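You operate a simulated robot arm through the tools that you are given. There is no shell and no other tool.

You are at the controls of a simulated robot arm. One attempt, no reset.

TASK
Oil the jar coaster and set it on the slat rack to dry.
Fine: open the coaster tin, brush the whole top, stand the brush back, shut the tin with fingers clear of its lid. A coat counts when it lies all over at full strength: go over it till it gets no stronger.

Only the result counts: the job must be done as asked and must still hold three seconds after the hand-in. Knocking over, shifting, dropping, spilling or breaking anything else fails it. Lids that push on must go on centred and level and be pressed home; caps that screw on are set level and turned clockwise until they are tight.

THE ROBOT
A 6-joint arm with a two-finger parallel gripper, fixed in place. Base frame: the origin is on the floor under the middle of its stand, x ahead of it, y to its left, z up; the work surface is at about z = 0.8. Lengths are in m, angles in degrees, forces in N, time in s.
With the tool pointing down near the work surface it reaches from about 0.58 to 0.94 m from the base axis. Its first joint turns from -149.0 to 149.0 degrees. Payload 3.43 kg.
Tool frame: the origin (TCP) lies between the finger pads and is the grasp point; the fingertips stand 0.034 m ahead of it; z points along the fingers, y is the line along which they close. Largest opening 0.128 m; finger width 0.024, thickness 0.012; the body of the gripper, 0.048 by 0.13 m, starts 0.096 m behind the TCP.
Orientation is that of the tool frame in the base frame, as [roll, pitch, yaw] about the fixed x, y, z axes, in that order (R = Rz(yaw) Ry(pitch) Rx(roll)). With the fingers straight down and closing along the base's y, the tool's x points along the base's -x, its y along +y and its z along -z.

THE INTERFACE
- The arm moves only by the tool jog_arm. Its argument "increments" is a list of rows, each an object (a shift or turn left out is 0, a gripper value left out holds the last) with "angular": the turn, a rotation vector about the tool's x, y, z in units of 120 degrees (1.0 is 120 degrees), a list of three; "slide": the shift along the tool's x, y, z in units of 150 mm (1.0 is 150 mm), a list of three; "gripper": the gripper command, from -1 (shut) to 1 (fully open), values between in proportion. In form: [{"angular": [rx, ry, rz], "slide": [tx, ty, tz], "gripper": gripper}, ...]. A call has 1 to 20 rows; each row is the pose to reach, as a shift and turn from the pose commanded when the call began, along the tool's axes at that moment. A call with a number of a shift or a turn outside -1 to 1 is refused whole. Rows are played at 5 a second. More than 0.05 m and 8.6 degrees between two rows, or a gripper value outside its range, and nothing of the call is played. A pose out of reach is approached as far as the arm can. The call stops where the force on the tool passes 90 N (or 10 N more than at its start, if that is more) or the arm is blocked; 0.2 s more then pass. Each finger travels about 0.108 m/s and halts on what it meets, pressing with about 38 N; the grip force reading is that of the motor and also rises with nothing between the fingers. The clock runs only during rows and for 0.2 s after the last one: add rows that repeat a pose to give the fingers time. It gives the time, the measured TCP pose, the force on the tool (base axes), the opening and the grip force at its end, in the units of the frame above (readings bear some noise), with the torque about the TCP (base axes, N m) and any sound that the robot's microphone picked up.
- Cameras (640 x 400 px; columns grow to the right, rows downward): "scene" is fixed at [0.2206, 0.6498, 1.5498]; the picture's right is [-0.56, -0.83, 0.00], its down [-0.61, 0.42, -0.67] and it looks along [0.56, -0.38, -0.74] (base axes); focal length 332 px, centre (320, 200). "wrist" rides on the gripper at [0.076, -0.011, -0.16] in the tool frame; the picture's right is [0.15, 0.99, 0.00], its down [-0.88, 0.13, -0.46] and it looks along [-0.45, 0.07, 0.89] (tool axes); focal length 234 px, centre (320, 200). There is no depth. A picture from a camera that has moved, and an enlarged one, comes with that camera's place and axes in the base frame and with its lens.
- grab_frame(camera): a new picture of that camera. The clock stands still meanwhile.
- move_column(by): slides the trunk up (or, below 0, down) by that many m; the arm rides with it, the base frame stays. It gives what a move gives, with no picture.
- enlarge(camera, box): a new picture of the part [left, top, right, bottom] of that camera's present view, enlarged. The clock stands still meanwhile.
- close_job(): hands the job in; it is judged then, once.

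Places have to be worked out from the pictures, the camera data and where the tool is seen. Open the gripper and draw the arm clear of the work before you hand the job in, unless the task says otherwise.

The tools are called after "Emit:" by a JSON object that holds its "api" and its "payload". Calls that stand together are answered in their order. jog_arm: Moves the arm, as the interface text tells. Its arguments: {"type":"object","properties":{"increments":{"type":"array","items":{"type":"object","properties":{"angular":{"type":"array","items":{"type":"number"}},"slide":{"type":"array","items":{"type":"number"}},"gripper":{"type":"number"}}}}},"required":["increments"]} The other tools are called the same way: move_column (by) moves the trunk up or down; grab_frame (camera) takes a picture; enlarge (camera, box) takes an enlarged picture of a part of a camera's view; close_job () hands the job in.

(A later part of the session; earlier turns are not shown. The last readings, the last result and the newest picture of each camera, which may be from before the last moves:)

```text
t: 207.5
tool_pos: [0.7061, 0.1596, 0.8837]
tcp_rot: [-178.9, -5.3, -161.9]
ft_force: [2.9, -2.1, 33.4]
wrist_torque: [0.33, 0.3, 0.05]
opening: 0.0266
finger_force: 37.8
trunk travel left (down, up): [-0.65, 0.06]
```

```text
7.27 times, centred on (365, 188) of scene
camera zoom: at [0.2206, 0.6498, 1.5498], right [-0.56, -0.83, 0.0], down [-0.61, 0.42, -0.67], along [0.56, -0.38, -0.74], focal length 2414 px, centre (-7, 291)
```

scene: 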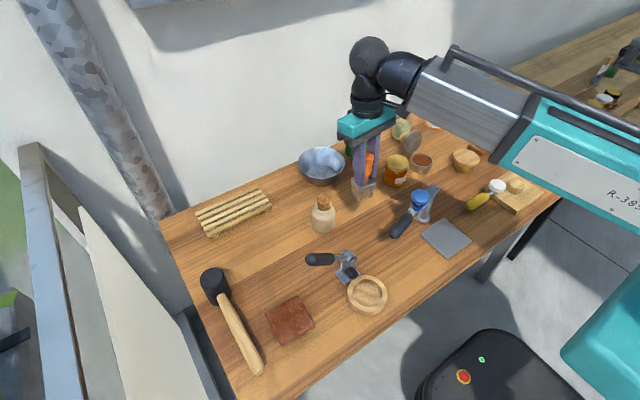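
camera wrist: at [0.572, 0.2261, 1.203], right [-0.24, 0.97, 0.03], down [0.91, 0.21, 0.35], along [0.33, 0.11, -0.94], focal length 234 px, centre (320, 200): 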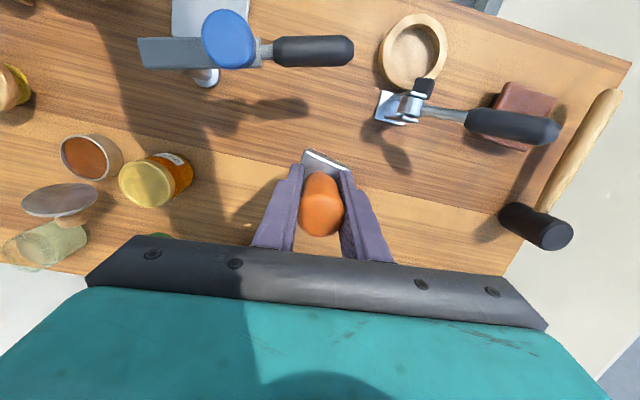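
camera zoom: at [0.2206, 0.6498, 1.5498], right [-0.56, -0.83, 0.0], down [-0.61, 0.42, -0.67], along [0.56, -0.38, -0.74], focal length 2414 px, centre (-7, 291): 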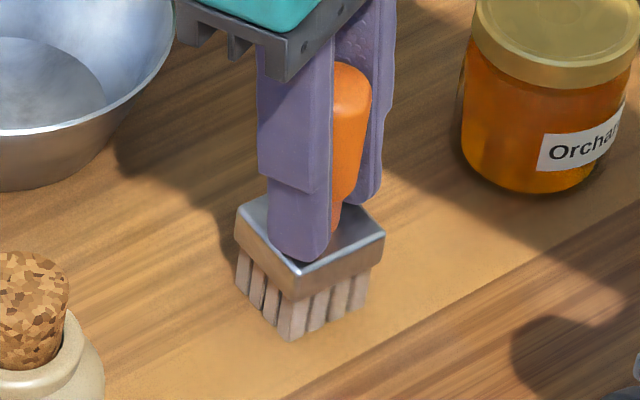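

Contact is now central and the front corner is back on its original pixel. I ease off the pressure and open the fingers.

Emit:
{"api": "jog_arm", "payload": {"increments": [{"slide": [0.0018, -0.0004, -0.0199], "gripper": -1}, {"slide": [0.0018, -0.0004, -0.0199], "gripper": -1}, {"slide": [0.0018, -0.0004, -0.0199], "gripper": -0.5}, {"slide": [0.0018, -0.0004, -0.0199], "gripper": -0.2}, {"slide": [0.0018, -0.0004, -0.0199], "gripper": 0.0}, {"slide": [0.0018, -0.0004, -0.0199], "gripper": 0.0}, {"slide": [0.0018, -0.0004, -0.0199], "gripper": 0.0}]}}

Emit:
{"api": "enlarge", "payload": {"camera": "scene", "box": [340, 150, 390, 215]}}

Emit:
{"api": "enlarge", "payload": {"camera": "wrist", "box": [250, 85, 400, 235]}}

```text
t: 209.1
tool_pos: [0.7057, 0.1604, 0.8833]
tcp_rot: [-178.8, -5.5, -161.8]
ft_force: [-0.8, -0.7, 0.3]
wrist_torque: [0.0, 0.01, 0.01]
opening: 0.0637
finger_force: 0.1
trunk travel left (down, up): [-0.65, 0.06]
```

```text
6.15 times, centred on (365, 182) of scene
camera zoom: at [0.2206, 0.6498, 1.5498], right [-0.56, -0.83, 0.0], down [-0.61, 0.42, -0.67], along [0.56, -0.38, -0.74], focal length 2042 px, centre (43, 308)
```

zoom: 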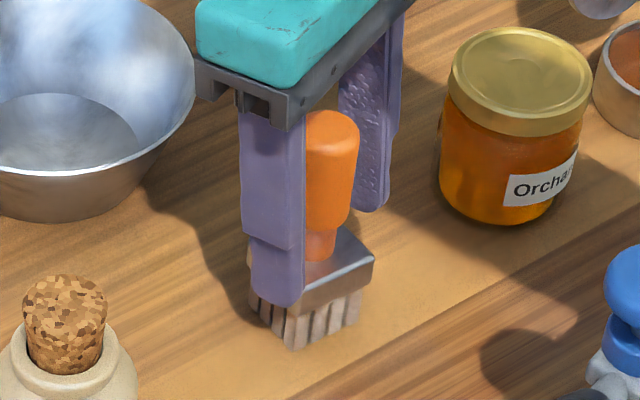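

```text
2.67 times, centred on (325, 160) of wrist
camera zoom: at [0.6501, 0.1355, 1.0503], right [-0.45, 0.89, -0.01], down [0.83, 0.42, 0.37], along [0.33, 0.16, -0.93], focal length 624 px, centre (307, 307)
```

zoom: 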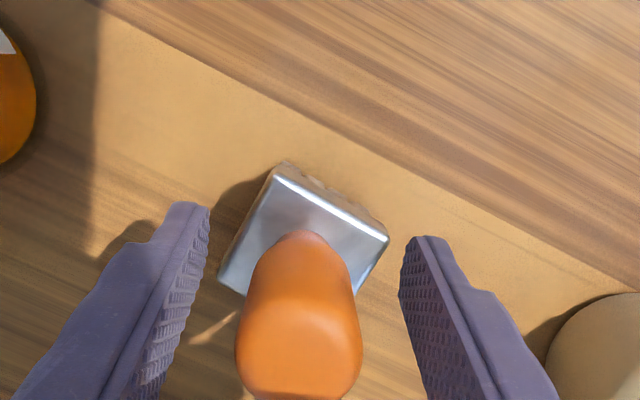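

The brush stands by itself on its spot. I raise the open fingers clear of the handle, then square the tool back to vertical (yaw 180).

Emit:
{"api": "jog_arm", "payload": {"increments": [{"slide": [0.003, -0.001, -0.03]}, {"slide": [0.009, -0.002, -0.1]}, {"slide": [0.019, -0.004, -0.2]}, {"slide": [0.029, -0.006, -0.31]}, {"slide": [0.039, -0.008, -0.42]}, {"slide": [0.049, -0.01, -0.53]}, {"slide": [0.057, -0.012, -0.62]}, {"slide": [0.061, -0.013, -0.66]}, {"slide": [0.062, -0.013, -0.67]}]}}

Emit:
{"api": "jog_arm", "payload": {"increments": [{"angular": [-0.002, -0.005, 0.018]}, {"angular": [-0.006, -0.014, 0.05]}, {"angular": [-0.01, -0.024, 0.085]}, {"angular": [-0.013, -0.034, 0.118]}, {"angular": [-0.016, -0.041, 0.143]}, {"angular": [-0.0172, -0.0439, 0.1521]}, {"angular": [-0.0172, -0.0439, 0.1521]}]}}

Emit:
{"api": "grab_frame", "payload": {"camera": "scene"}}

Emit:
{"api": "enlarge", "payload": {"camera": "scene", "box": [330, 155, 394, 210]}}

```text
t: 211.1
tool_pos: [0.7075, 0.1596, 0.983]
tcp_rot: [-178.8, -5.5, -161.7]
ft_force: [-0.7, 0.4, 0.1]
wrist_torque: [-0.04, -0.02, -0.02]
opening: 0.0637
finger_force: 0.0
trunk travel left (down, up): [-0.65, 0.06]
```

```text
t: 212.7
tool_pos: [0.7081, 0.1612, 0.9856]
tcp_rot: [-179.9, 0.0, -179.9]
ft_force: [-0.3, -0.4, 0.2]
wrist_torque: [0.01, 0.01, -0.02]
opening: 0.0642
finger_force: 0.1
trunk travel left (down, up): [-0.65, 0.06]
```

```text
taken
```

scene: 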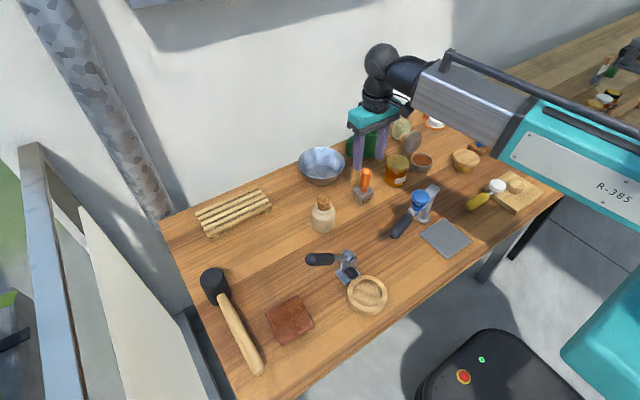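

```text
7.27 times, centred on (362, 182) of scene
camera zoom: at [0.2206, 0.6498, 1.5498], right [-0.56, -0.83, 0.0], down [-0.61, 0.42, -0.67], along [0.56, -0.38, -0.74], focal length 2414 px, centre (14, 327)
```

zoom: 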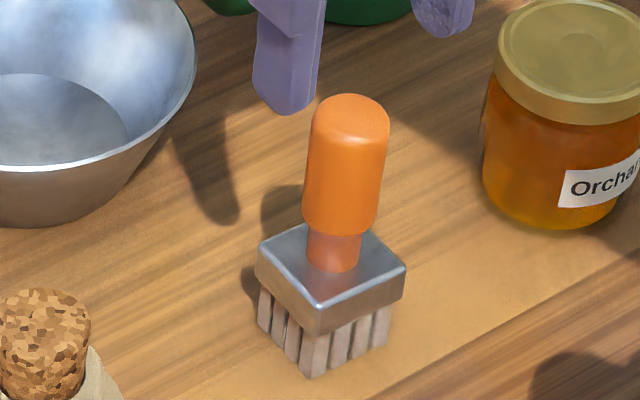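

The brush stands just as in the first picture. Next I restore the clamp lever: with the fingers closed I go around at x≈0.62 to the +y side of its handle.

Emit:
{"api": "jog_arm", "payload": {"increments": [{"slide": [0.02, 0.02, 0], "gripper": -1}, {"slide": [0.07, 0.07, 0]}, {"slide": [0.14, 0.14, 0]}, {"slide": [0.23, 0.23, 0]}, {"slide": [0.32, 0.33, 0]}, {"slide": [0.41, 0.42, 0]}, {"slide": [0.49, 0.5, 0]}, {"slide": [0.55, 0.56, 0]}, {"slide": [0.587, 0.6, 0]}, {"slide": [0.587, 0.6, 0]}]}}

Emit:
{"api": "jog_arm", "payload": {"increments": [{"slide": [0, 0.04, 0]}, {"slide": [0, 0.12, 0]}, {"slide": [0, 0.22, 0]}, {"slide": [0, 0.34, 0]}, {"slide": [0, 0.46, 0]}, {"slide": [0, 0.58, 0]}, {"slide": [0, 0.7, 0]}, {"slide": [0, 0.81, 0]}, {"slide": [0, 0.89, 0]}, {"slide": [0, 0.933, 0]}]}}

Emit:
{"api": "jog_arm", "payload": {"increments": [{"slide": [0, 0.04, 0]}, {"slide": [0, 0.12, 0]}, {"slide": [0, 0.22, 0]}, {"slide": [0, 0.34, 0]}, {"slide": [0, 0.46, 0]}, {"slide": [0, 0.58, 0]}, {"slide": [0, 0.68, 0]}, {"slide": [0, 0.74, 0]}, {"slide": [0, 0.767, 0]}, {"slide": [0, 0.767, 0]}]}}

Emit:
{"api": "grab_frame", "payload": {"camera": "wrist"}}

Emit:
{"api": "enlarge", "payload": {"camera": "scene", "box": [240, 220, 400, 320]}}

```text
t: 214.9
tool_pos: [0.6185, 0.2504, 0.9839]
tcp_rot: [-179.9, 0.1, -179.9]
ft_force: [0.2, -0.3, -0.5]
wrist_torque: [-0.04, 0.0, 0.02]
opening: 0.0002
finger_force: 32.4
trunk travel left (down, up): [-0.65, 0.06]
```

```text
t: 217.1
tool_pos: [0.617, 0.391, 0.9844]
tcp_rot: [180.0, -0.1, -180.0]
ft_force: [-0.5, 0.5, 0.3]
wrist_torque: [0.01, -0.03, 0.03]
opening: 0.0
finger_force: 33.0
trunk travel left (down, up): [-0.65, 0.06]
```

```text
t: 219.3
tool_pos: [0.6178, 0.5059, 0.9852]
tcp_rot: [180.0, -0.1, -180.0]
ft_force: [0.9, 0.2, 0.0]
wrist_torque: [-0.03, 0.03, 0.04]
opening: 0.0
finger_force: 32.8
trunk travel left (down, up): [-0.65, 0.06]
```

```text
taken
camera wrist: at [0.5416, 0.4956, 1.1454], right [-0.15, 0.99, 0.0], down [0.88, 0.13, 0.46], along [0.45, 0.07, -0.89], focal length 234 px, centre (320, 200)
```

wrist: 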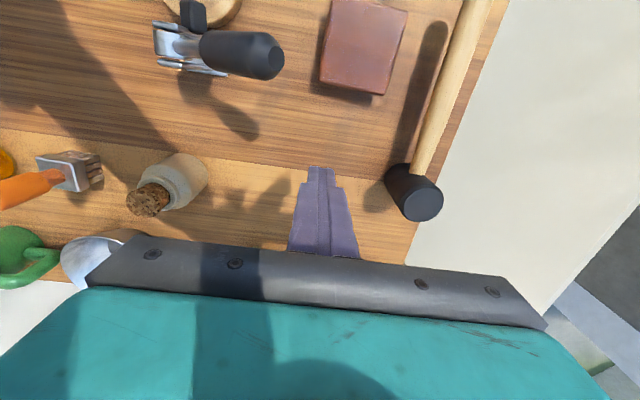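

```text
4.00 times, centred on (320, 270) of scene
camera zoom: at [0.2206, 0.6498, 1.5498], right [-0.56, -0.83, 0.0], down [-0.61, 0.42, -0.67], along [0.56, -0.38, -0.74], focal length 1328 px, centre (320, -80)
```

zoom: 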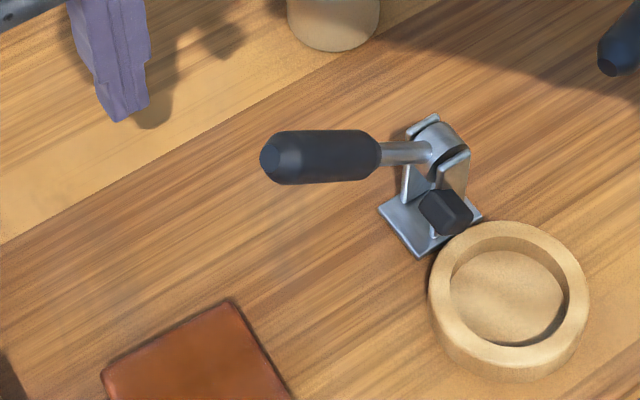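

From both cameras the lever's end is at about (0.534, 0.465, 0.975), pivot (0.53, 0.36, 0.897): elevation 37° now versus 60.6° originally. I bring the closed fingers beside its end on the +y side.

Emit:
{"api": "jog_arm", "payload": {"increments": [{"slide": [0.03, 0, 0.01]}, {"slide": [0.1, 0, 0.03]}, {"slide": [0.19, 0, 0.05]}, {"slide": [0.29, 0, 0.075]}, {"slide": [0.39, 0, 0.1]}, {"slide": [0.48, 0, 0.12]}, {"slide": [0.54, 0, 0.13]}, {"slide": [0.565, 0, 0.135]}, {"slide": [0.565, 0, 0.135]}]}}

Emit:
{"api": "enlarge", "payload": {"camera": "scene", "box": [240, 220, 400, 320]}}

Emit:
{"api": "grab_frame", "payload": {"camera": "wrist"}}

```text
t: 221.3
tool_pos: [0.5337, 0.5052, 0.9647]
tcp_rot: [180.0, -0.1, -179.9]
ft_force: [-0.8, -0.4, -0.1]
wrist_torque: [0.0, 0.0, -0.02]
opening: 0.0
finger_force: 33.3
trunk travel left (down, up): [-0.65, 0.06]
```

```text
4.00 times, centred on (320, 270) of scene
camera zoom: at [0.2206, 0.6498, 1.5498], right [-0.56, -0.83, 0.0], down [-0.61, 0.42, -0.67], along [0.56, -0.38, -0.74], focal length 1328 px, centre (320, -80)
```

zoom: 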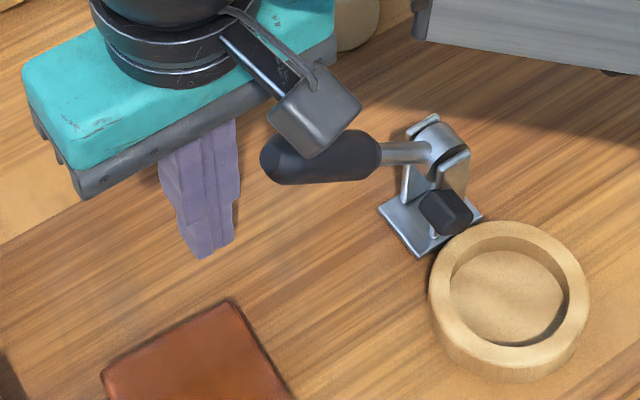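

```text
taken
camera wrist: at [0.4573, 0.4956, 1.1255], right [-0.15, 0.99, 0.0], down [0.88, 0.13, 0.46], along [0.45, 0.07, -0.89], focal length 234 px, centre (320, 200)
```

wrist: 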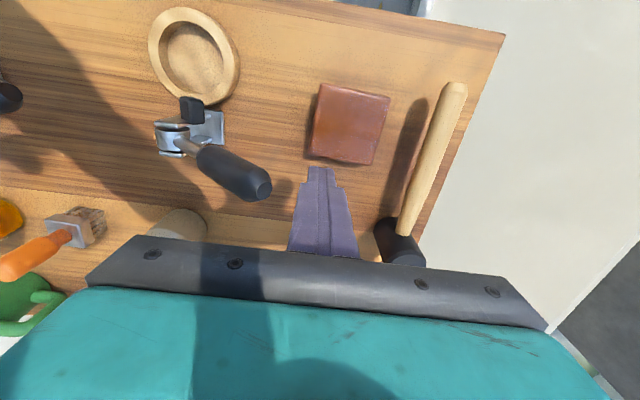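

The fingers face the handle end. I push slowly toward −y to swing the lever up.

Emit:
{"api": "jog_arm", "payload": {"increments": [{"slide": [0, -0.03, 0]}, {"slide": [0, -0.07, 0]}, {"slide": [0, -0.11, 0]}, {"slide": [0, -0.15, 0]}, {"slide": [0, -0.19, 0]}, {"slide": [0, -0.23, 0]}, {"slide": [0, -0.27, 0]}, {"slide": [0, -0.31, 0]}, {"slide": [0, -0.335, 0]}, {"slide": [0, -0.335, 0]}]}}

Emit:
{"api": "enlarge", "payload": {"camera": "scene", "box": [240, 220, 400, 320]}}

Emit:
{"api": "grab_frame", "payload": {"camera": "wrist"}}

```text
t: 223.1
tool_pos: [0.5343, 0.4731, 0.9707]
tcp_rot: [177.8, 0.8, -179.5]
ft_force: [-2.5, 13.4, 10.9]
wrist_torque: [-0.11, 0.02, -0.03]
opening: 0.0
finger_force: 32.7
trunk travel left (down, up): [-0.65, 0.06]
stopped in row 9: the force on the tool passed its limit at 95 N (the readings are from after the stop); the commanded pose is now the measured one
```

```text
4.00 times, centred on (320, 270) of scene
camera zoom: at [0.2206, 0.6498, 1.5498], right [-0.56, -0.83, 0.0], down [-0.61, 0.42, -0.67], along [0.56, -0.38, -0.74], focal length 1328 px, centre (320, -80)
```

zoom: 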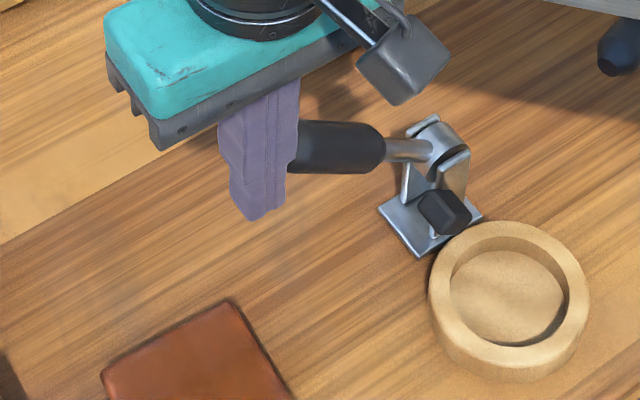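

```text
taken
camera wrist: at [0.4556, 0.4563, 1.1294], right [-0.15, 0.99, 0.04], down [0.87, 0.12, 0.47], along [0.46, 0.1, -0.88], focal length 234 px, centre (320, 200)
```

wrist: 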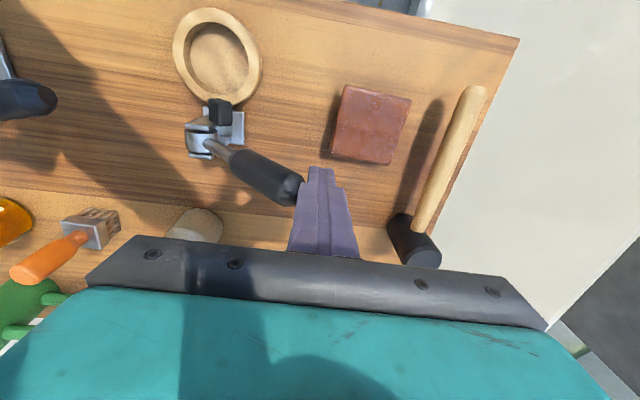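

The horizontal push needed 95 N because friction at the fingertip fought the upward motion; the lever rose only a little. I push along the lever's own arc instead — toward −y and up together — so friction helps.

Emit:
{"api": "jog_arm", "payload": {"increments": [{"slide": [0, -0.02, -0.03]}, {"slide": [0, -0.04, -0.06]}, {"slide": [0, -0.06, -0.085]}, {"slide": [0, -0.08, -0.11]}, {"slide": [0, -0.1, -0.135]}, {"slide": [0, -0.12, -0.155]}, {"slide": [0, -0.14, -0.175]}, {"slide": [0, -0.14, -0.175]}]}}

Emit:
{"api": "enlarge", "payload": {"camera": "scene", "box": [240, 220, 400, 320]}}

Emit:
{"api": "grab_frame", "payload": {"camera": "wrist"}}

```text
t: 224.9
tool_pos: [0.5361, 0.4493, 0.9947]
tcp_rot: [178.3, 0.7, -179.7]
ft_force: [0.1, 0.8, 0.0]
wrist_torque: [-0.03, -0.02, -0.04]
opening: 0.0
finger_force: 33.4
trunk travel left (down, up): [-0.65, 0.06]
```

```text
4.00 times, centred on (320, 270) of scene
camera zoom: at [0.2206, 0.6498, 1.5498], right [-0.56, -0.83, 0.0], down [-0.61, 0.42, -0.67], along [0.56, -0.38, -0.74], focal length 1328 px, centre (320, -80)
```

zoom: 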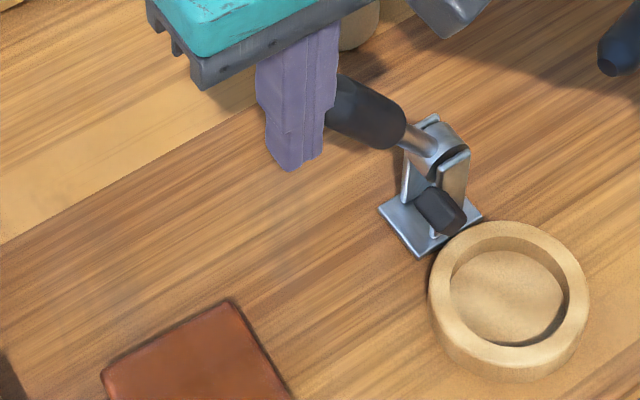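

```text
taken
camera wrist: at [0.4569, 0.4339, 1.1539], right [-0.15, 0.99, 0.03], down [0.87, 0.12, 0.47], along [0.46, 0.1, -0.88], focal length 234 px, centre (320, 200)
```

wrist: 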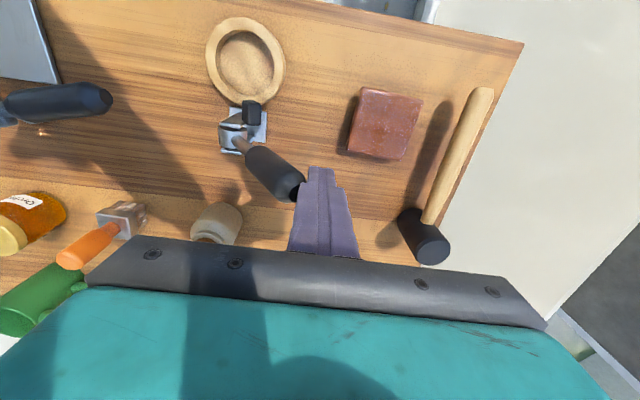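

The lever swung up easily. I back the fingers away toward +y and compare with the very first picture.

Emit:
{"api": "jog_arm", "payload": {"increments": [{"slide": [0, 0.03, 0]}, {"slide": [0, 0.1, 0]}, {"slide": [0, 0.2, 0]}, {"slide": [0, 0.3, 0]}, {"slide": [-0.05, 0.38, 0]}, {"slide": [-0.15, 0.42, 0]}, {"slide": [-0.27, 0.42, 0]}, {"slide": [-0.38, 0.42, 0]}, {"slide": [-0.45, 0.42, 0]}, {"slide": [-0.48, 0.42, 0]}]}}

Emit:
{"api": "enlarge", "payload": {"camera": "scene", "box": [240, 220, 400, 320]}}

Emit:
{"api": "enlarge", "payload": {"camera": "scene", "box": [310, 230, 400, 320]}}

```text
t: 227.1
tool_pos: [0.609, 0.5113, 0.9957]
tcp_rot: [178.2, 0.7, -179.7]
ft_force: [0.7, -0.2, -0.9]
wrist_torque: [0.01, 0.01, 0.01]
opening: 0.0
finger_force: 33.0
trunk travel left (down, up): [-0.65, 0.06]
```

```text
4.00 times, centred on (320, 270) of scene
camera zoom: at [0.2206, 0.6498, 1.5498], right [-0.56, -0.83, 0.0], down [-0.61, 0.42, -0.67], along [0.56, -0.38, -0.74], focal length 1328 px, centre (320, -80)
```

zoom: 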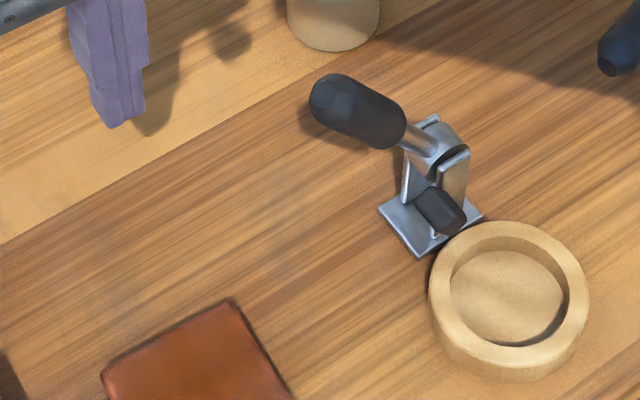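

```text
4.44 times, centred on (355, 275) of scene
camera zoom: at [0.2206, 0.6498, 1.5498], right [-0.56, -0.83, 0.0], down [-0.61, 0.42, -0.67], along [0.56, -0.38, -0.74], focal length 1475 px, centre (164, -133)
```

zoom: 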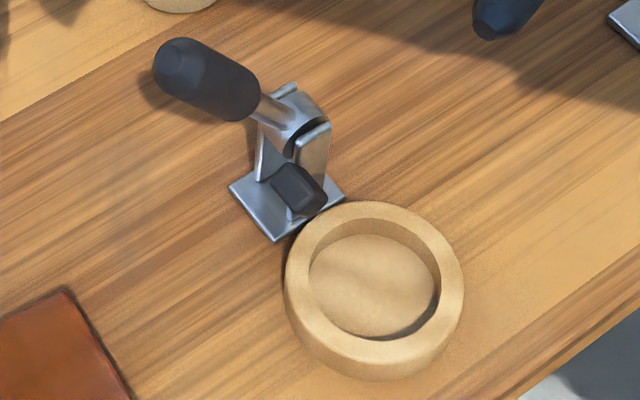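

The lever is about 4° short of where it started (end at (172,62) versus (183,45) in this zoom). I nudge it a little further along the same arc.

Emit:
{"api": "jog_arm", "payload": {"increments": [{"slide": [0.05, -0.01, 0]}, {"slide": [0.15, -0.03, 0]}, {"slide": [0.27, -0.05, 0]}, {"slide": [0.38, -0.07, 0]}, {"slide": [0.46, -0.075, 0]}, {"slide": [0.487, -0.09, 0]}, {"slide": [0.487, -0.15, 0]}, {"slide": [0.487, -0.22, 0]}, {"slide": [0.487, -0.29, 0]}, {"slide": [0.487, -0.35, 0]}, {"slide": [0.487, -0.4, 0]}, {"slide": [0.487, -0.425, -0.006]}, {"slide": [0.487, -0.445, -0.016]}, {"slide": [0.487, -0.465, -0.027]}, {"slide": [0.487, -0.472, -0.031]}, {"slide": [0.487, -0.472, -0.031]}]}}

Emit:
{"api": "jog_arm", "payload": {"increments": [{"slide": [0, 0.03, 0]}, {"slide": [0, 0.1, 0]}, {"slide": [0, 0.2, 0]}, {"slide": [0, 0.3, 0]}, {"slide": [-0.05, 0.38, 0]}, {"slide": [-0.15, 0.42, 0]}, {"slide": [-0.27, 0.42, 0]}, {"slide": [-0.38, 0.42, 0]}, {"slide": [-0.45, 0.42, 0]}, {"slide": [-0.48, 0.42, 0]}]}}

Emit:
{"api": "enlarge", "payload": {"camera": "scene", "box": [310, 230, 400, 320]}}

Emit:
{"api": "enlarge", "payload": {"camera": "scene", "box": [240, 220, 400, 320]}}

```text
t: 230.5
tool_pos: [0.5347, 0.4417, 0.9987]
tcp_rot: [178.2, 0.7, -179.7]
ft_force: [3.6, 9.3, -0.5]
wrist_torque: [0.03, -0.01, 0.02]
opening: 0.0
finger_force: 32.9
trunk travel left (down, up): [-0.65, 0.06]
```

```text
t: 232.7
tool_pos: [0.6071, 0.5028, 1.0031]
tcp_rot: [178.2, 0.7, -179.7]
ft_force: [0.1, -1.2, 0.0]
wrist_torque: [-0.03, -0.01, 0.0]
opening: 0.0
finger_force: 32.8
trunk travel left (down, up): [-0.65, 0.06]
```

```text
4.44 times, centred on (355, 275) of scene
camera zoom: at [0.2206, 0.6498, 1.5498], right [-0.56, -0.83, 0.0], down [-0.61, 0.42, -0.67], along [0.56, -0.38, -0.74], focal length 1475 px, centre (164, -133)
```

zoom: 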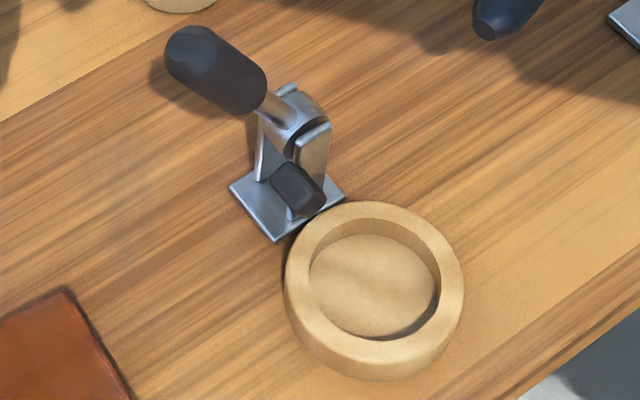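

```text
4.00 times, centred on (320, 270) of scene
camera zoom: at [0.2206, 0.6498, 1.5498], right [-0.56, -0.83, 0.0], down [-0.61, 0.42, -0.67], along [0.56, -0.38, -0.74], focal length 1328 px, centre (320, -80)
```

zoom: 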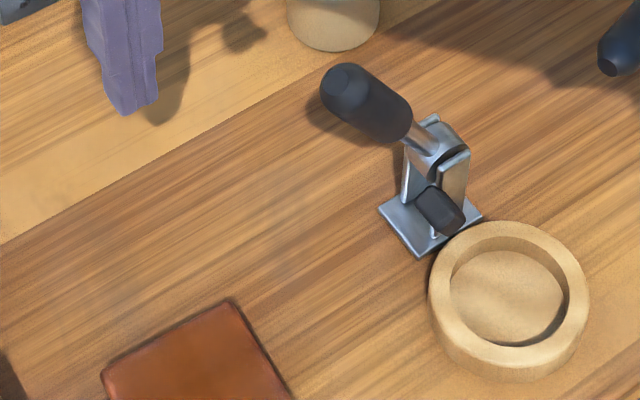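

The lever is back exactly as it started. For the remaining brushing I'll use the gripper turned 90° (narrow side toward the lever); I square it to yaw 90 here.

Emit:
{"api": "jog_arm", "payload": {"increments": [{"angular": [0.0004, -0.0002, 0.02]}, {"angular": [0.0013, -0.0006, 0.06]}, {"angular": [0.0024, -0.0011, 0.11]}, {"angular": [0.0035, -0.0015, 0.16]}, {"angular": [0.0046, -0.002, 0.215]}, {"angular": [0.0058, -0.0026, 0.27]}, {"angular": [0.007, -0.0031, 0.325]}, {"angular": [0.0082, -0.0036, 0.38]}, {"angular": [0.0094, -0.0042, 0.435]}, {"angular": [0.0106, -0.0047, 0.49]}, {"angular": [0.0118, -0.0052, 0.545]}, {"angular": [0.013, -0.0057, 0.6]}, {"angular": [0.0142, -0.0063, 0.655]}, {"angular": [0.0152, -0.0067, 0.7]}, {"angular": [0.016, -0.007, 0.738]}, {"angular": [0.0163, -0.0072, 0.7525]}, {"angular": [0.0163, -0.0072, 0.7525]}]}}

Emit:
{"api": "jog_arm", "payload": {"increments": [{"slide": [-0.04, 0.003, 0], "gripper": 0.0}, {"slide": [-0.12, 0.01, 0]}, {"slide": [-0.22, 0.02, 0]}, {"slide": [-0.34, 0.035, 0]}, {"slide": [-0.47, 0.05, 0.02]}, {"slide": [-0.6, 0.06, 0.04]}, {"slide": [-0.73, 0.07, 0.06]}, {"slide": [-0.85, 0.08, 0.08]}, {"slide": [-0.94, 0.09, 0.1]}, {"slide": [-1.0, 0.09, 0.1]}]}}

Emit:
{"api": "jog_arm", "payload": {"increments": [{"slide": [-0.04, 0.01, 0]}, {"slide": [-0.12, 0.05, 0]}, {"slide": [-0.24, 0.12, 0]}, {"slide": [-0.38, 0.2, 0]}, {"slide": [-0.53, 0.29, 0]}, {"slide": [-0.68, 0.38, 0]}, {"slide": [-0.82, 0.46, 0]}, {"slide": [-0.93, 0.54, 0]}, {"slide": [-1.0, 0.58, 0]}, {"slide": [-1.0, 0.58, 0]}]}}

Emit:
{"api": "grab_frame", "payload": {"camera": "wrist"}}

```text
t: 236.3
tool_pos: [0.6076, 0.5043, 1.0022]
tcp_rot: [-179.9, 0.0, 89.9]
ft_force: [0.4, 0.3, 0.1]
wrist_torque: [-0.03, -0.01, -0.06]
opening: 0.0
finger_force: 33.3
trunk travel left (down, up): [-0.65, 0.06]
```

```text
t: 238.5
tool_pos: [0.6211, 0.3551, 0.9874]
tcp_rot: [-180.0, 0.0, 90.0]
ft_force: [-1.3, 0.0, 0.5]
wrist_torque: [-0.02, -0.04, 0.02]
opening: 0.064
finger_force: 0.0
trunk travel left (down, up): [-0.65, 0.06]
```

```text
t: 240.7
tool_pos: [0.7042, 0.2058, 0.9884]
tcp_rot: [-179.9, 0.0, 90.0]
ft_force: [-0.7, 0.2, -0.4]
wrist_torque: [0.0, -0.02, -0.03]
opening: 0.064
finger_force: 0.1
trunk travel left (down, up): [-0.65, 0.06]
```

```text
taken
camera wrist: at [0.6933, 0.2829, 1.1485], right [0.99, 0.15, 0.0], down [0.13, -0.88, 0.46], along [0.07, -0.45, -0.89], focal length 234 px, centre (320, 200)
```

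wrist: 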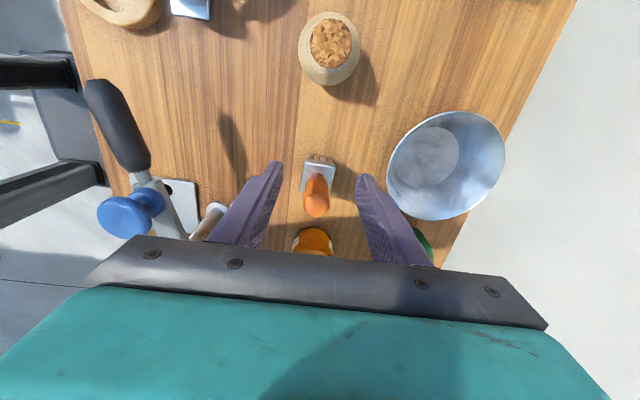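

Tool is exactly vertical at yaw 90. I move over the brush handle and check alignment.

Emit:
{"api": "jog_arm", "payload": {"increments": [{"slide": [-0.03, 0.003, 0]}, {"slide": [-0.09, 0.008, 0]}, {"slide": [-0.16, 0.014, 0]}, {"slide": [-0.23, 0.02, 0]}, {"slide": [-0.28, 0.025, 0]}, {"slide": [-0.299, 0.025, 0]}, {"slide": [-0.299, 0.025, 0]}]}}

Emit:
{"api": "enlarge", "payload": {"camera": "wrist", "box": [260, 110, 380, 220]}}

Emit:
{"api": "enlarge", "payload": {"camera": "scene", "box": [320, 120, 410, 215]}}

```text
t: 242.3
tool_pos: [0.7101, 0.1582, 0.9864]
tcp_rot: [-180.0, 0.1, 90.0]
ft_force: [0.0, -0.2, -0.4]
wrist_torque: [0.0, 0.03, -0.01]
opening: 0.0642
finger_force: 0.0
trunk travel left (down, up): [-0.65, 0.06]
```

```text
3.64 times, centred on (320, 165) of wrist
camera zoom: at [0.6983, 0.2356, 1.1467], right [0.99, 0.15, 0.0], down [0.13, -0.88, 0.46], along [0.07, -0.45, -0.89], focal length 852 px, centre (320, 327)
```

zoom: 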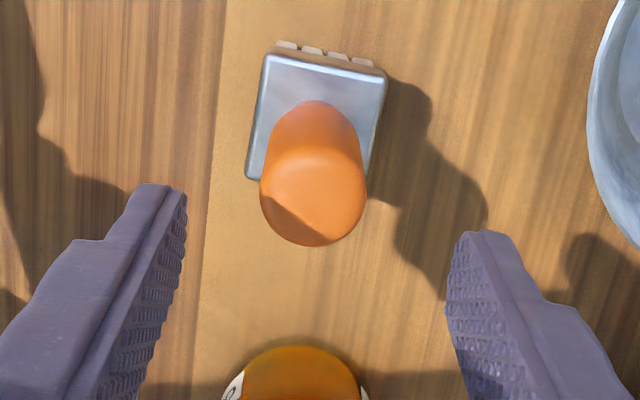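

```text
4.21 times, centred on (365, 168) of scene
camera zoom: at [0.2206, 0.6498, 1.5498], right [-0.56, -0.83, 0.0], down [-0.61, 0.42, -0.67], along [0.56, -0.38, -0.74], focal length 1397 px, centre (130, 337)
```

zoom: 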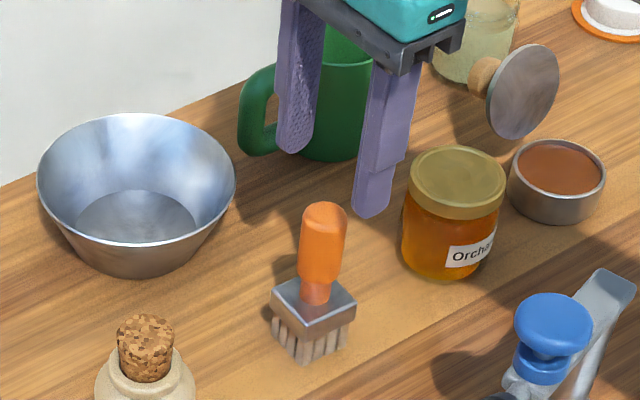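

Emit:
{"api": "jog_arm", "payload": {"increments": [{"slide": [0.01, -0.005, 0.03]}, {"slide": [0.0187, -0.009, 0.1]}, {"slide": [0.0187, -0.009, 0.2]}, {"slide": [0.0187, -0.009, 0.31]}, {"slide": [0.0187, -0.009, 0.42]}, {"slide": [0.0187, -0.009, 0.52]}, {"slide": [0.0187, -0.009, 0.6]}, {"slide": [0.0187, -0.009, 0.64]}, {"slide": [0.0187, -0.009, 0.649]}, {"slide": [0.0187, -0.009, 0.649]}]}}

Emit:
{"api": "enlarge", "payload": {"camera": "wrist", "box": [260, 110, 380, 220]}}

Emit:
{"api": "enlarge", "payload": {"camera": "scene", "box": [330, 140, 400, 215]}}

```text
t: 244.5
tool_pos: [0.7095, 0.1626, 0.8895]
tcp_rot: [180.0, 0.0, 90.0]
ft_force: [-1.2, 0.2, -0.3]
wrist_torque: [0.0, 0.03, -0.03]
opening: 0.0639
finger_force: 0.0
trunk travel left (down, up): [-0.65, 0.06]
```

```text
3.64 times, centred on (320, 165) of wrist
camera zoom: at [0.6978, 0.2392, 1.0499], right [0.99, 0.15, 0.0], down [0.13, -0.88, 0.46], along [0.07, -0.45, -0.89], focal length 852 px, centre (320, 327)
```

zoom: 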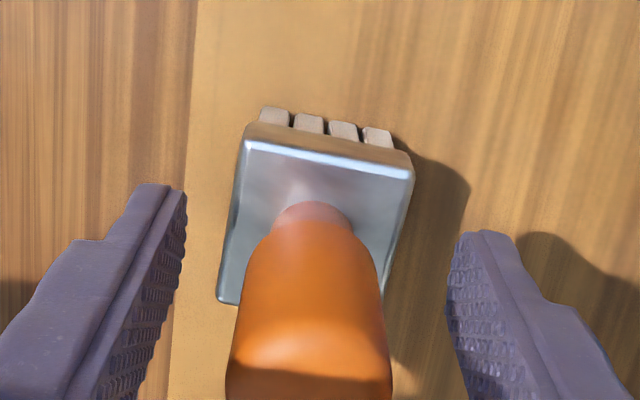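

```text
5.33 times, centred on (365, 178) of scene
camera zoom: at [0.2206, 0.6498, 1.5498], right [-0.56, -0.83, 0.0], down [-0.61, 0.42, -0.67], along [0.56, -0.38, -0.74], focal length 1770 px, centre (80, 320)
```

zoom: 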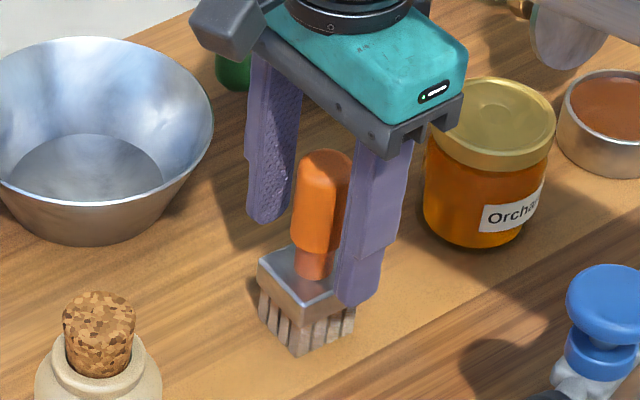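

Emit:
{"api": "jog_arm", "payload": {"increments": [{"slide": [0, -0.006, 0], "gripper": 0.0}, {"slide": [0, -0.011, 0], "gripper": 0.0}, {"slide": [0, -0.011, 0], "gripper": -0.3}, {"slide": [0, -0.011, 0], "gripper": -0.55}, {"slide": [0, -0.011, 0], "gripper": -0.8}, {"slide": [0, -0.011, 0], "gripper": -1}, {"slide": [0, -0.011, 0], "gripper": -1}, {"slide": [0, -0.011, 0], "gripper": -1}]}}

Emit:
{"api": "jog_arm", "payload": {"increments": [{"slide": [0, 0, -0.03]}, {"slide": [0, 0, -0.1]}, {"slide": [0, 0, -0.2]}, {"slide": [0, 0, -0.32]}, {"slide": [0, 0, -0.44]}, {"slide": [0, 0, -0.55]}, {"slide": [0, 0, -0.65]}, {"slide": [0, 0, -0.72]}, {"slide": [0, 0, -0.75]}, {"slide": [0, 0, -0.75]}]}}

Emit:
{"api": "enlarge", "payload": {"camera": "wrist", "box": [260, 110, 380, 220]}}

Emit:
{"api": "enlarge", "payload": {"camera": "scene", "box": [330, 120, 400, 195]}}

```text
t: 246.3
tool_pos: [0.7092, 0.1624, 0.8888]
tcp_rot: [-180.0, 0.1, 90.2]
ft_force: [0.9, -0.1, 0.3]
wrist_torque: [0.02, 0.02, -0.01]
opening: 0.0287
finger_force: 37.8
trunk travel left (down, up): [-0.65, 0.06]
```

```text
t: 248.5
tool_pos: [0.7093, 0.1615, 1.0033]
tcp_rot: [179.9, 0.0, 90.1]
ft_force: [-1.2, -0.4, -1.0]
wrist_torque: [0.02, 0.01, -0.01]
opening: 0.0287
finger_force: 37.9
trunk travel left (down, up): [-0.65, 0.06]
```

```text
3.64 times, centred on (320, 165) of wrist
camera zoom: at [0.6963, 0.2391, 1.1641], right [0.99, 0.15, 0.0], down [0.13, -0.88, 0.46], along [0.07, -0.45, -0.89], focal length 852 px, centre (320, 327)
```

zoom: 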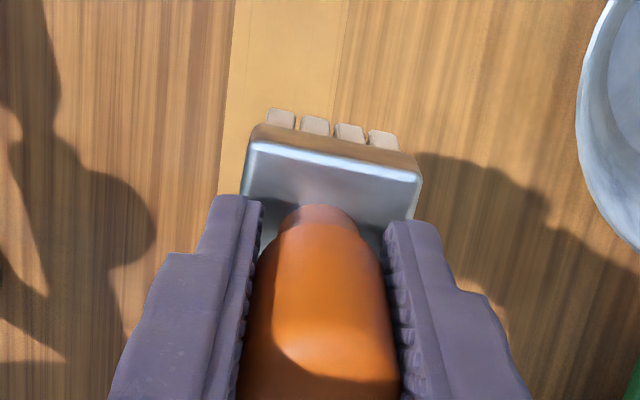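

```text
5.33 times, centred on (365, 158) of scene
camera zoom: at [0.2206, 0.6498, 1.5498], right [-0.56, -0.83, 0.0], down [-0.61, 0.42, -0.67], along [0.56, -0.38, -0.74], focal length 1770 px, centre (80, 427)
```

zoom: 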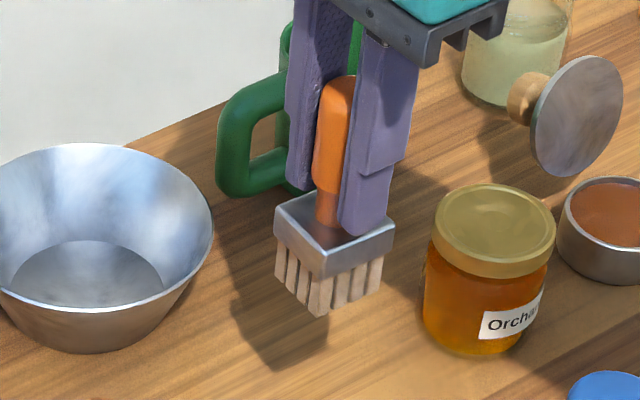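

Brush held square and upright. I raise a bit and carry it to the tin for a fresh load.

Emit:
{"api": "jog_arm", "payload": {"increments": [{"slide": [-0.02, 0, -0.06]}, {"slide": [-0.07, 0.004, -0.13]}, {"slide": [-0.15, 0.01, -0.17]}, {"slide": [-0.26, 0.02, -0.18]}, {"slide": [-0.38, 0.03, -0.18]}, {"slide": [-0.51, 0.04, -0.18]}, {"slide": [-0.64, 0.05, -0.18]}, {"slide": [-0.77, 0.055, -0.18]}, {"slide": [-0.88, 0.06, -0.18]}, {"slide": [-0.96, 0.067, -0.18]}, {"slide": [-1.0, 0.067, -0.18]}]}}

Emit:
{"api": "jog_arm", "payload": {"increments": [{"slide": [-0.04, 0, 0]}, {"slide": [-0.11, 0, 0]}, {"slide": [-0.21, 0, 0]}, {"slide": [-0.32, 0, 0]}, {"slide": [-0.43, 0, 0]}, {"slide": [-0.54, 0, 0]}, {"slide": [-0.64, 0, 0]}, {"slide": [-0.71, 0, 0]}, {"slide": [-0.747, 0, 0]}, {"slide": [-0.747, 0, 0]}]}}

Emit:
{"api": "enlarge", "payload": {"camera": "wrist", "box": [270, 95, 370, 185]}}

Emit:
{"api": "enlarge", "payload": {"camera": "scene", "box": [380, 90, 460, 180]}}

```text
t: 250.9
tool_pos: [0.7199, 0.0126, 1.0298]
tcp_rot: [180.0, -0.1, 90.0]
ft_force: [0.4, 0.1, -0.9]
wrist_torque: [0.0, -0.01, -0.05]
opening: 0.0286
finger_force: 37.7
trunk travel left (down, up): [-0.65, 0.06]
```

```text
t: 253.1
tool_pos: [0.7188, -0.0987, 1.0303]
tcp_rot: [180.0, 0.1, 90.0]
ft_force: [-0.8, -0.3, -1.2]
wrist_torque: [-0.01, 0.01, -0.04]
opening: 0.0288
finger_force: 38.0
trunk travel left (down, up): [-0.65, 0.06]
```

```text
4.44 times, centred on (320, 140) of wrist
camera zoom: at [0.7067, -0.0218, 1.1902], right [0.99, 0.15, 0.0], down [0.13, -0.88, 0.46], along [0.07, -0.45, -0.89], focal length 1041 px, centre (320, 467)
```

zoom: 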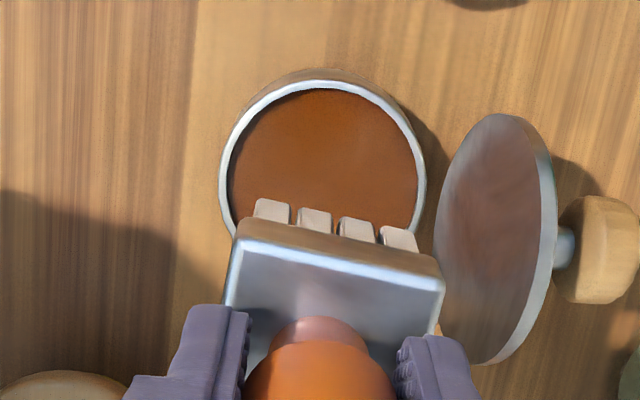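

```text
4.44 times, centred on (420, 135) of scene
camera zoom: at [0.2206, 0.6498, 1.5498], right [-0.56, -0.83, 0.0], down [-0.61, 0.42, -0.67], along [0.56, -0.38, -0.74], focal length 1475 px, centre (-124, 489)
```

zoom: 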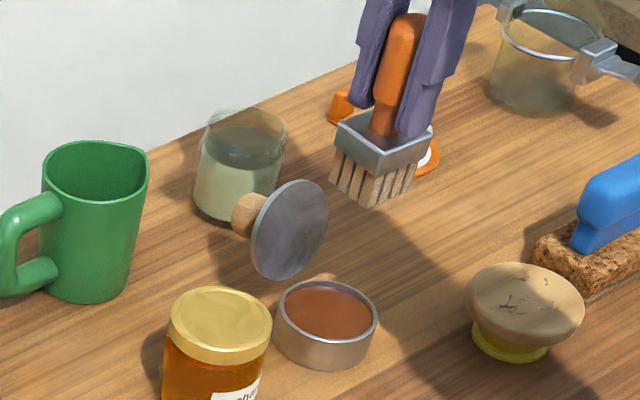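

The bristle block sits ~4.5 mm too far toward −y relative to the opening. I shift +y accordingly and descend to just above the rim to verify.

Emit:
{"api": "jog_arm", "payload": {"increments": [{"slide": [0.015, 0.003, 0.03]}, {"slide": [0.03, 0.003, 0.1]}, {"slide": [0.03, 0.003, 0.2]}, {"slide": [0.03, 0.003, 0.31]}, {"slide": [0.03, 0.003, 0.41]}, {"slide": [0.03, 0.003, 0.5]}, {"slide": [0.03, 0.003, 0.56]}, {"slide": [0.03, 0.003, 0.59]}, {"slide": [0.03, 0.003, 0.59]}]}}

Emit:
{"api": "enlarge", "payload": {"camera": "wrist", "box": [270, 95, 370, 185]}}

Emit:
{"api": "enlarge", "payload": {"camera": "scene", "box": [395, 110, 445, 180]}}

```text
t: 255.1
tool_pos: [0.7175, -0.0956, 0.9402]
tcp_rot: [180.0, 0.0, 90.0]
ft_force: [-0.1, -0.2, 0.1]
wrist_torque: [0.03, 0.0, -0.02]
opening: 0.0287
finger_force: 38.4
trunk travel left (down, up): [-0.65, 0.06]
```

```text
4.44 times, centred on (320, 140) of wrist
camera zoom: at [0.7064, -0.0196, 1.1007], right [0.99, 0.15, 0.0], down [0.13, -0.88, 0.46], along [0.07, -0.45, -0.89], focal length 1041 px, centre (320, 467)
```

zoom: 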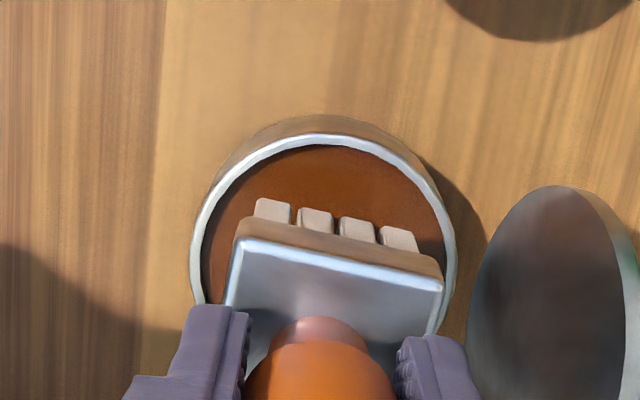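

```text
5.71 times, centred on (420, 145) of scene
camera zoom: at [0.2206, 0.6498, 1.5498], right [-0.56, -0.83, 0.0], down [-0.61, 0.42, -0.67], along [0.56, -0.38, -0.74], focal length 1896 px, centre (-251, 514)
```

zoom: 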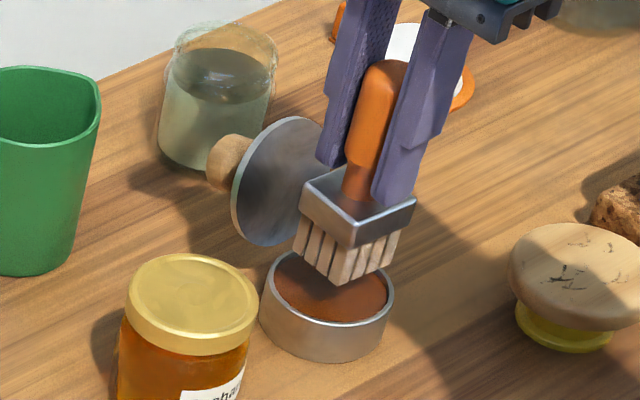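

Alignment looks the same as in the first dip. I lower to light contact with the oil.

Emit:
{"api": "jog_arm", "payload": {"increments": [{"slide": [0.003, 0, 0.03]}, {"slide": [0.003, 0, 0.07]}, {"slide": [0.003, 0, 0.11]}, {"slide": [0.003, 0, 0.14]}, {"slide": [0.003, 0, 0.16]}, {"slide": [0.003, 0, 0.168]}, {"slide": [0.003, 0, 0.168]}]}}

Emit:
{"api": "enlarge", "payload": {"camera": "scene", "box": [395, 110, 445, 180]}}

```text
t: 256.7
tool_pos: [0.72, -0.0963, 0.9154]
tcp_rot: [-180.0, 0.0, 90.0]
ft_force: [0.5, -0.3, -1.2]
wrist_torque: [0.0, -0.03, -0.01]
opening: 0.0284
finger_force: 38.0
trunk travel left (down, up): [-0.65, 0.06]
```

```text
5.71 times, centred on (420, 145) of scene
camera zoom: at [0.2206, 0.6498, 1.5498], right [-0.56, -0.83, 0.0], down [-0.61, 0.42, -0.67], along [0.56, -0.38, -0.74], focal length 1896 px, centre (-251, 514)
```

zoom: 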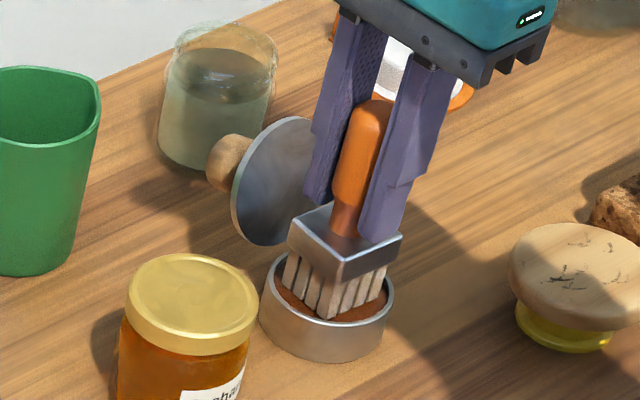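

Emit:
{"api": "jog_arm", "payload": {"increments": [{"slide": [0, 0, 0.008]}, {"slide": [0, 0, 0.015]}, {"slide": [0, 0, 0.02]}, {"slide": [0, 0, 0.02]}]}}

```text
t: 257.7
tool_pos: [0.7176, -0.0947, 0.9141]
tcp_rot: [179.8, -0.1, 89.9]
ft_force: [2.2, -0.6, 17.5]
wrist_torque: [-0.08, -0.01, 0.05]
opening: 0.0287
finger_force: 38.7
trunk travel left (down, up): [-0.65, 0.06]
```

Flat contact at 17 N. I work the brush slightly in place to load it, then lift out.

Emit:
{"api": "jog_arm", "payload": {"increments": [{"slide": [0.008, 0, 0]}, {"slide": [0, 0.008, 0]}, {"slide": [-0.008, 0, 0]}, {"slide": [0, -0.008, 0]}, {"slide": [0.008, 0, 0]}, {"slide": [0, 0.008, 0]}, {"slide": [0, 0, 0]}, {"slide": [0, 0, 0]}, {"slide": [0, 0, 0]}]}}

Emit:
{"api": "jog_arm", "payload": {"increments": [{"slide": [0, 0, -0.03]}, {"slide": [0, 0, -0.1]}, {"slide": [0, 0, -0.2]}, {"slide": [0, 0, -0.31]}, {"slide": [0, 0, -0.42]}, {"slide": [0, 0, -0.53]}, {"slide": [0, 0, -0.63]}, {"slide": [0, 0, -0.7]}, {"slide": [0, 0, -0.74]}, {"slide": [0, 0, -0.74]}]}}

Emit:
{"api": "enlarge", "payload": {"camera": "scene", "box": [380, 90, 460, 180]}}

Emit:
{"api": "enlarge", "payload": {"camera": "wrist", "box": [270, 95, 370, 185]}}

```text
t: 259.7
tool_pos: [0.7183, -0.0944, 0.9139]
tcp_rot: [179.7, 0.1, 90.0]
ft_force: [6.8, 1.2, 31.7]
wrist_torque: [-0.01, -0.11, 0.09]
opening: 0.0285
finger_force: 38.0
trunk travel left (down, up): [-0.65, 0.06]
```

```text
t: 261.9
tool_pos: [0.7202, -0.0956, 1.0229]
tcp_rot: [180.0, 0.0, 90.0]
ft_force: [0.0, 0.2, 0.5]
wrist_torque: [0.03, 0.01, -0.02]
opening: 0.0284
finger_force: 38.2
trunk travel left (down, up): [-0.65, 0.06]
```

```text
4.44 times, centred on (420, 135) of scene
camera zoom: at [0.2206, 0.6498, 1.5498], right [-0.56, -0.83, 0.0], down [-0.61, 0.42, -0.67], along [0.56, -0.38, -0.74], focal length 1475 px, centre (-124, 489)
```

zoom: 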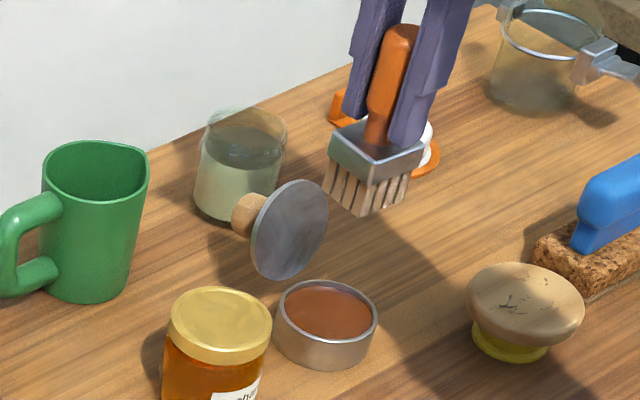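

```text
4.44 times, centred on (320, 140) of wrist
camera zoom: at [0.7071, -0.0181, 1.1835], right [0.99, 0.15, 0.0], down [0.13, -0.88, 0.46], along [0.07, -0.45, -0.89], focal length 1041 px, centre (320, 467)
```

zoom: 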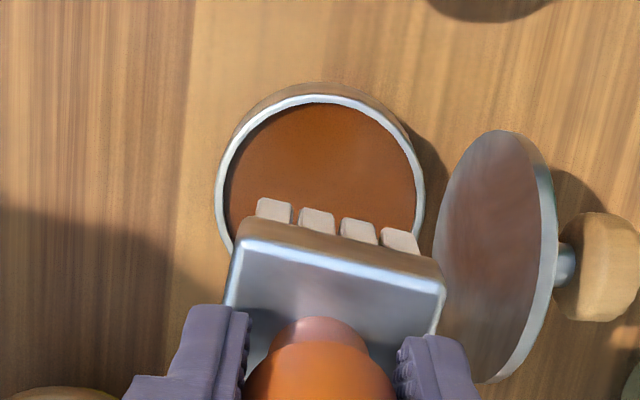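

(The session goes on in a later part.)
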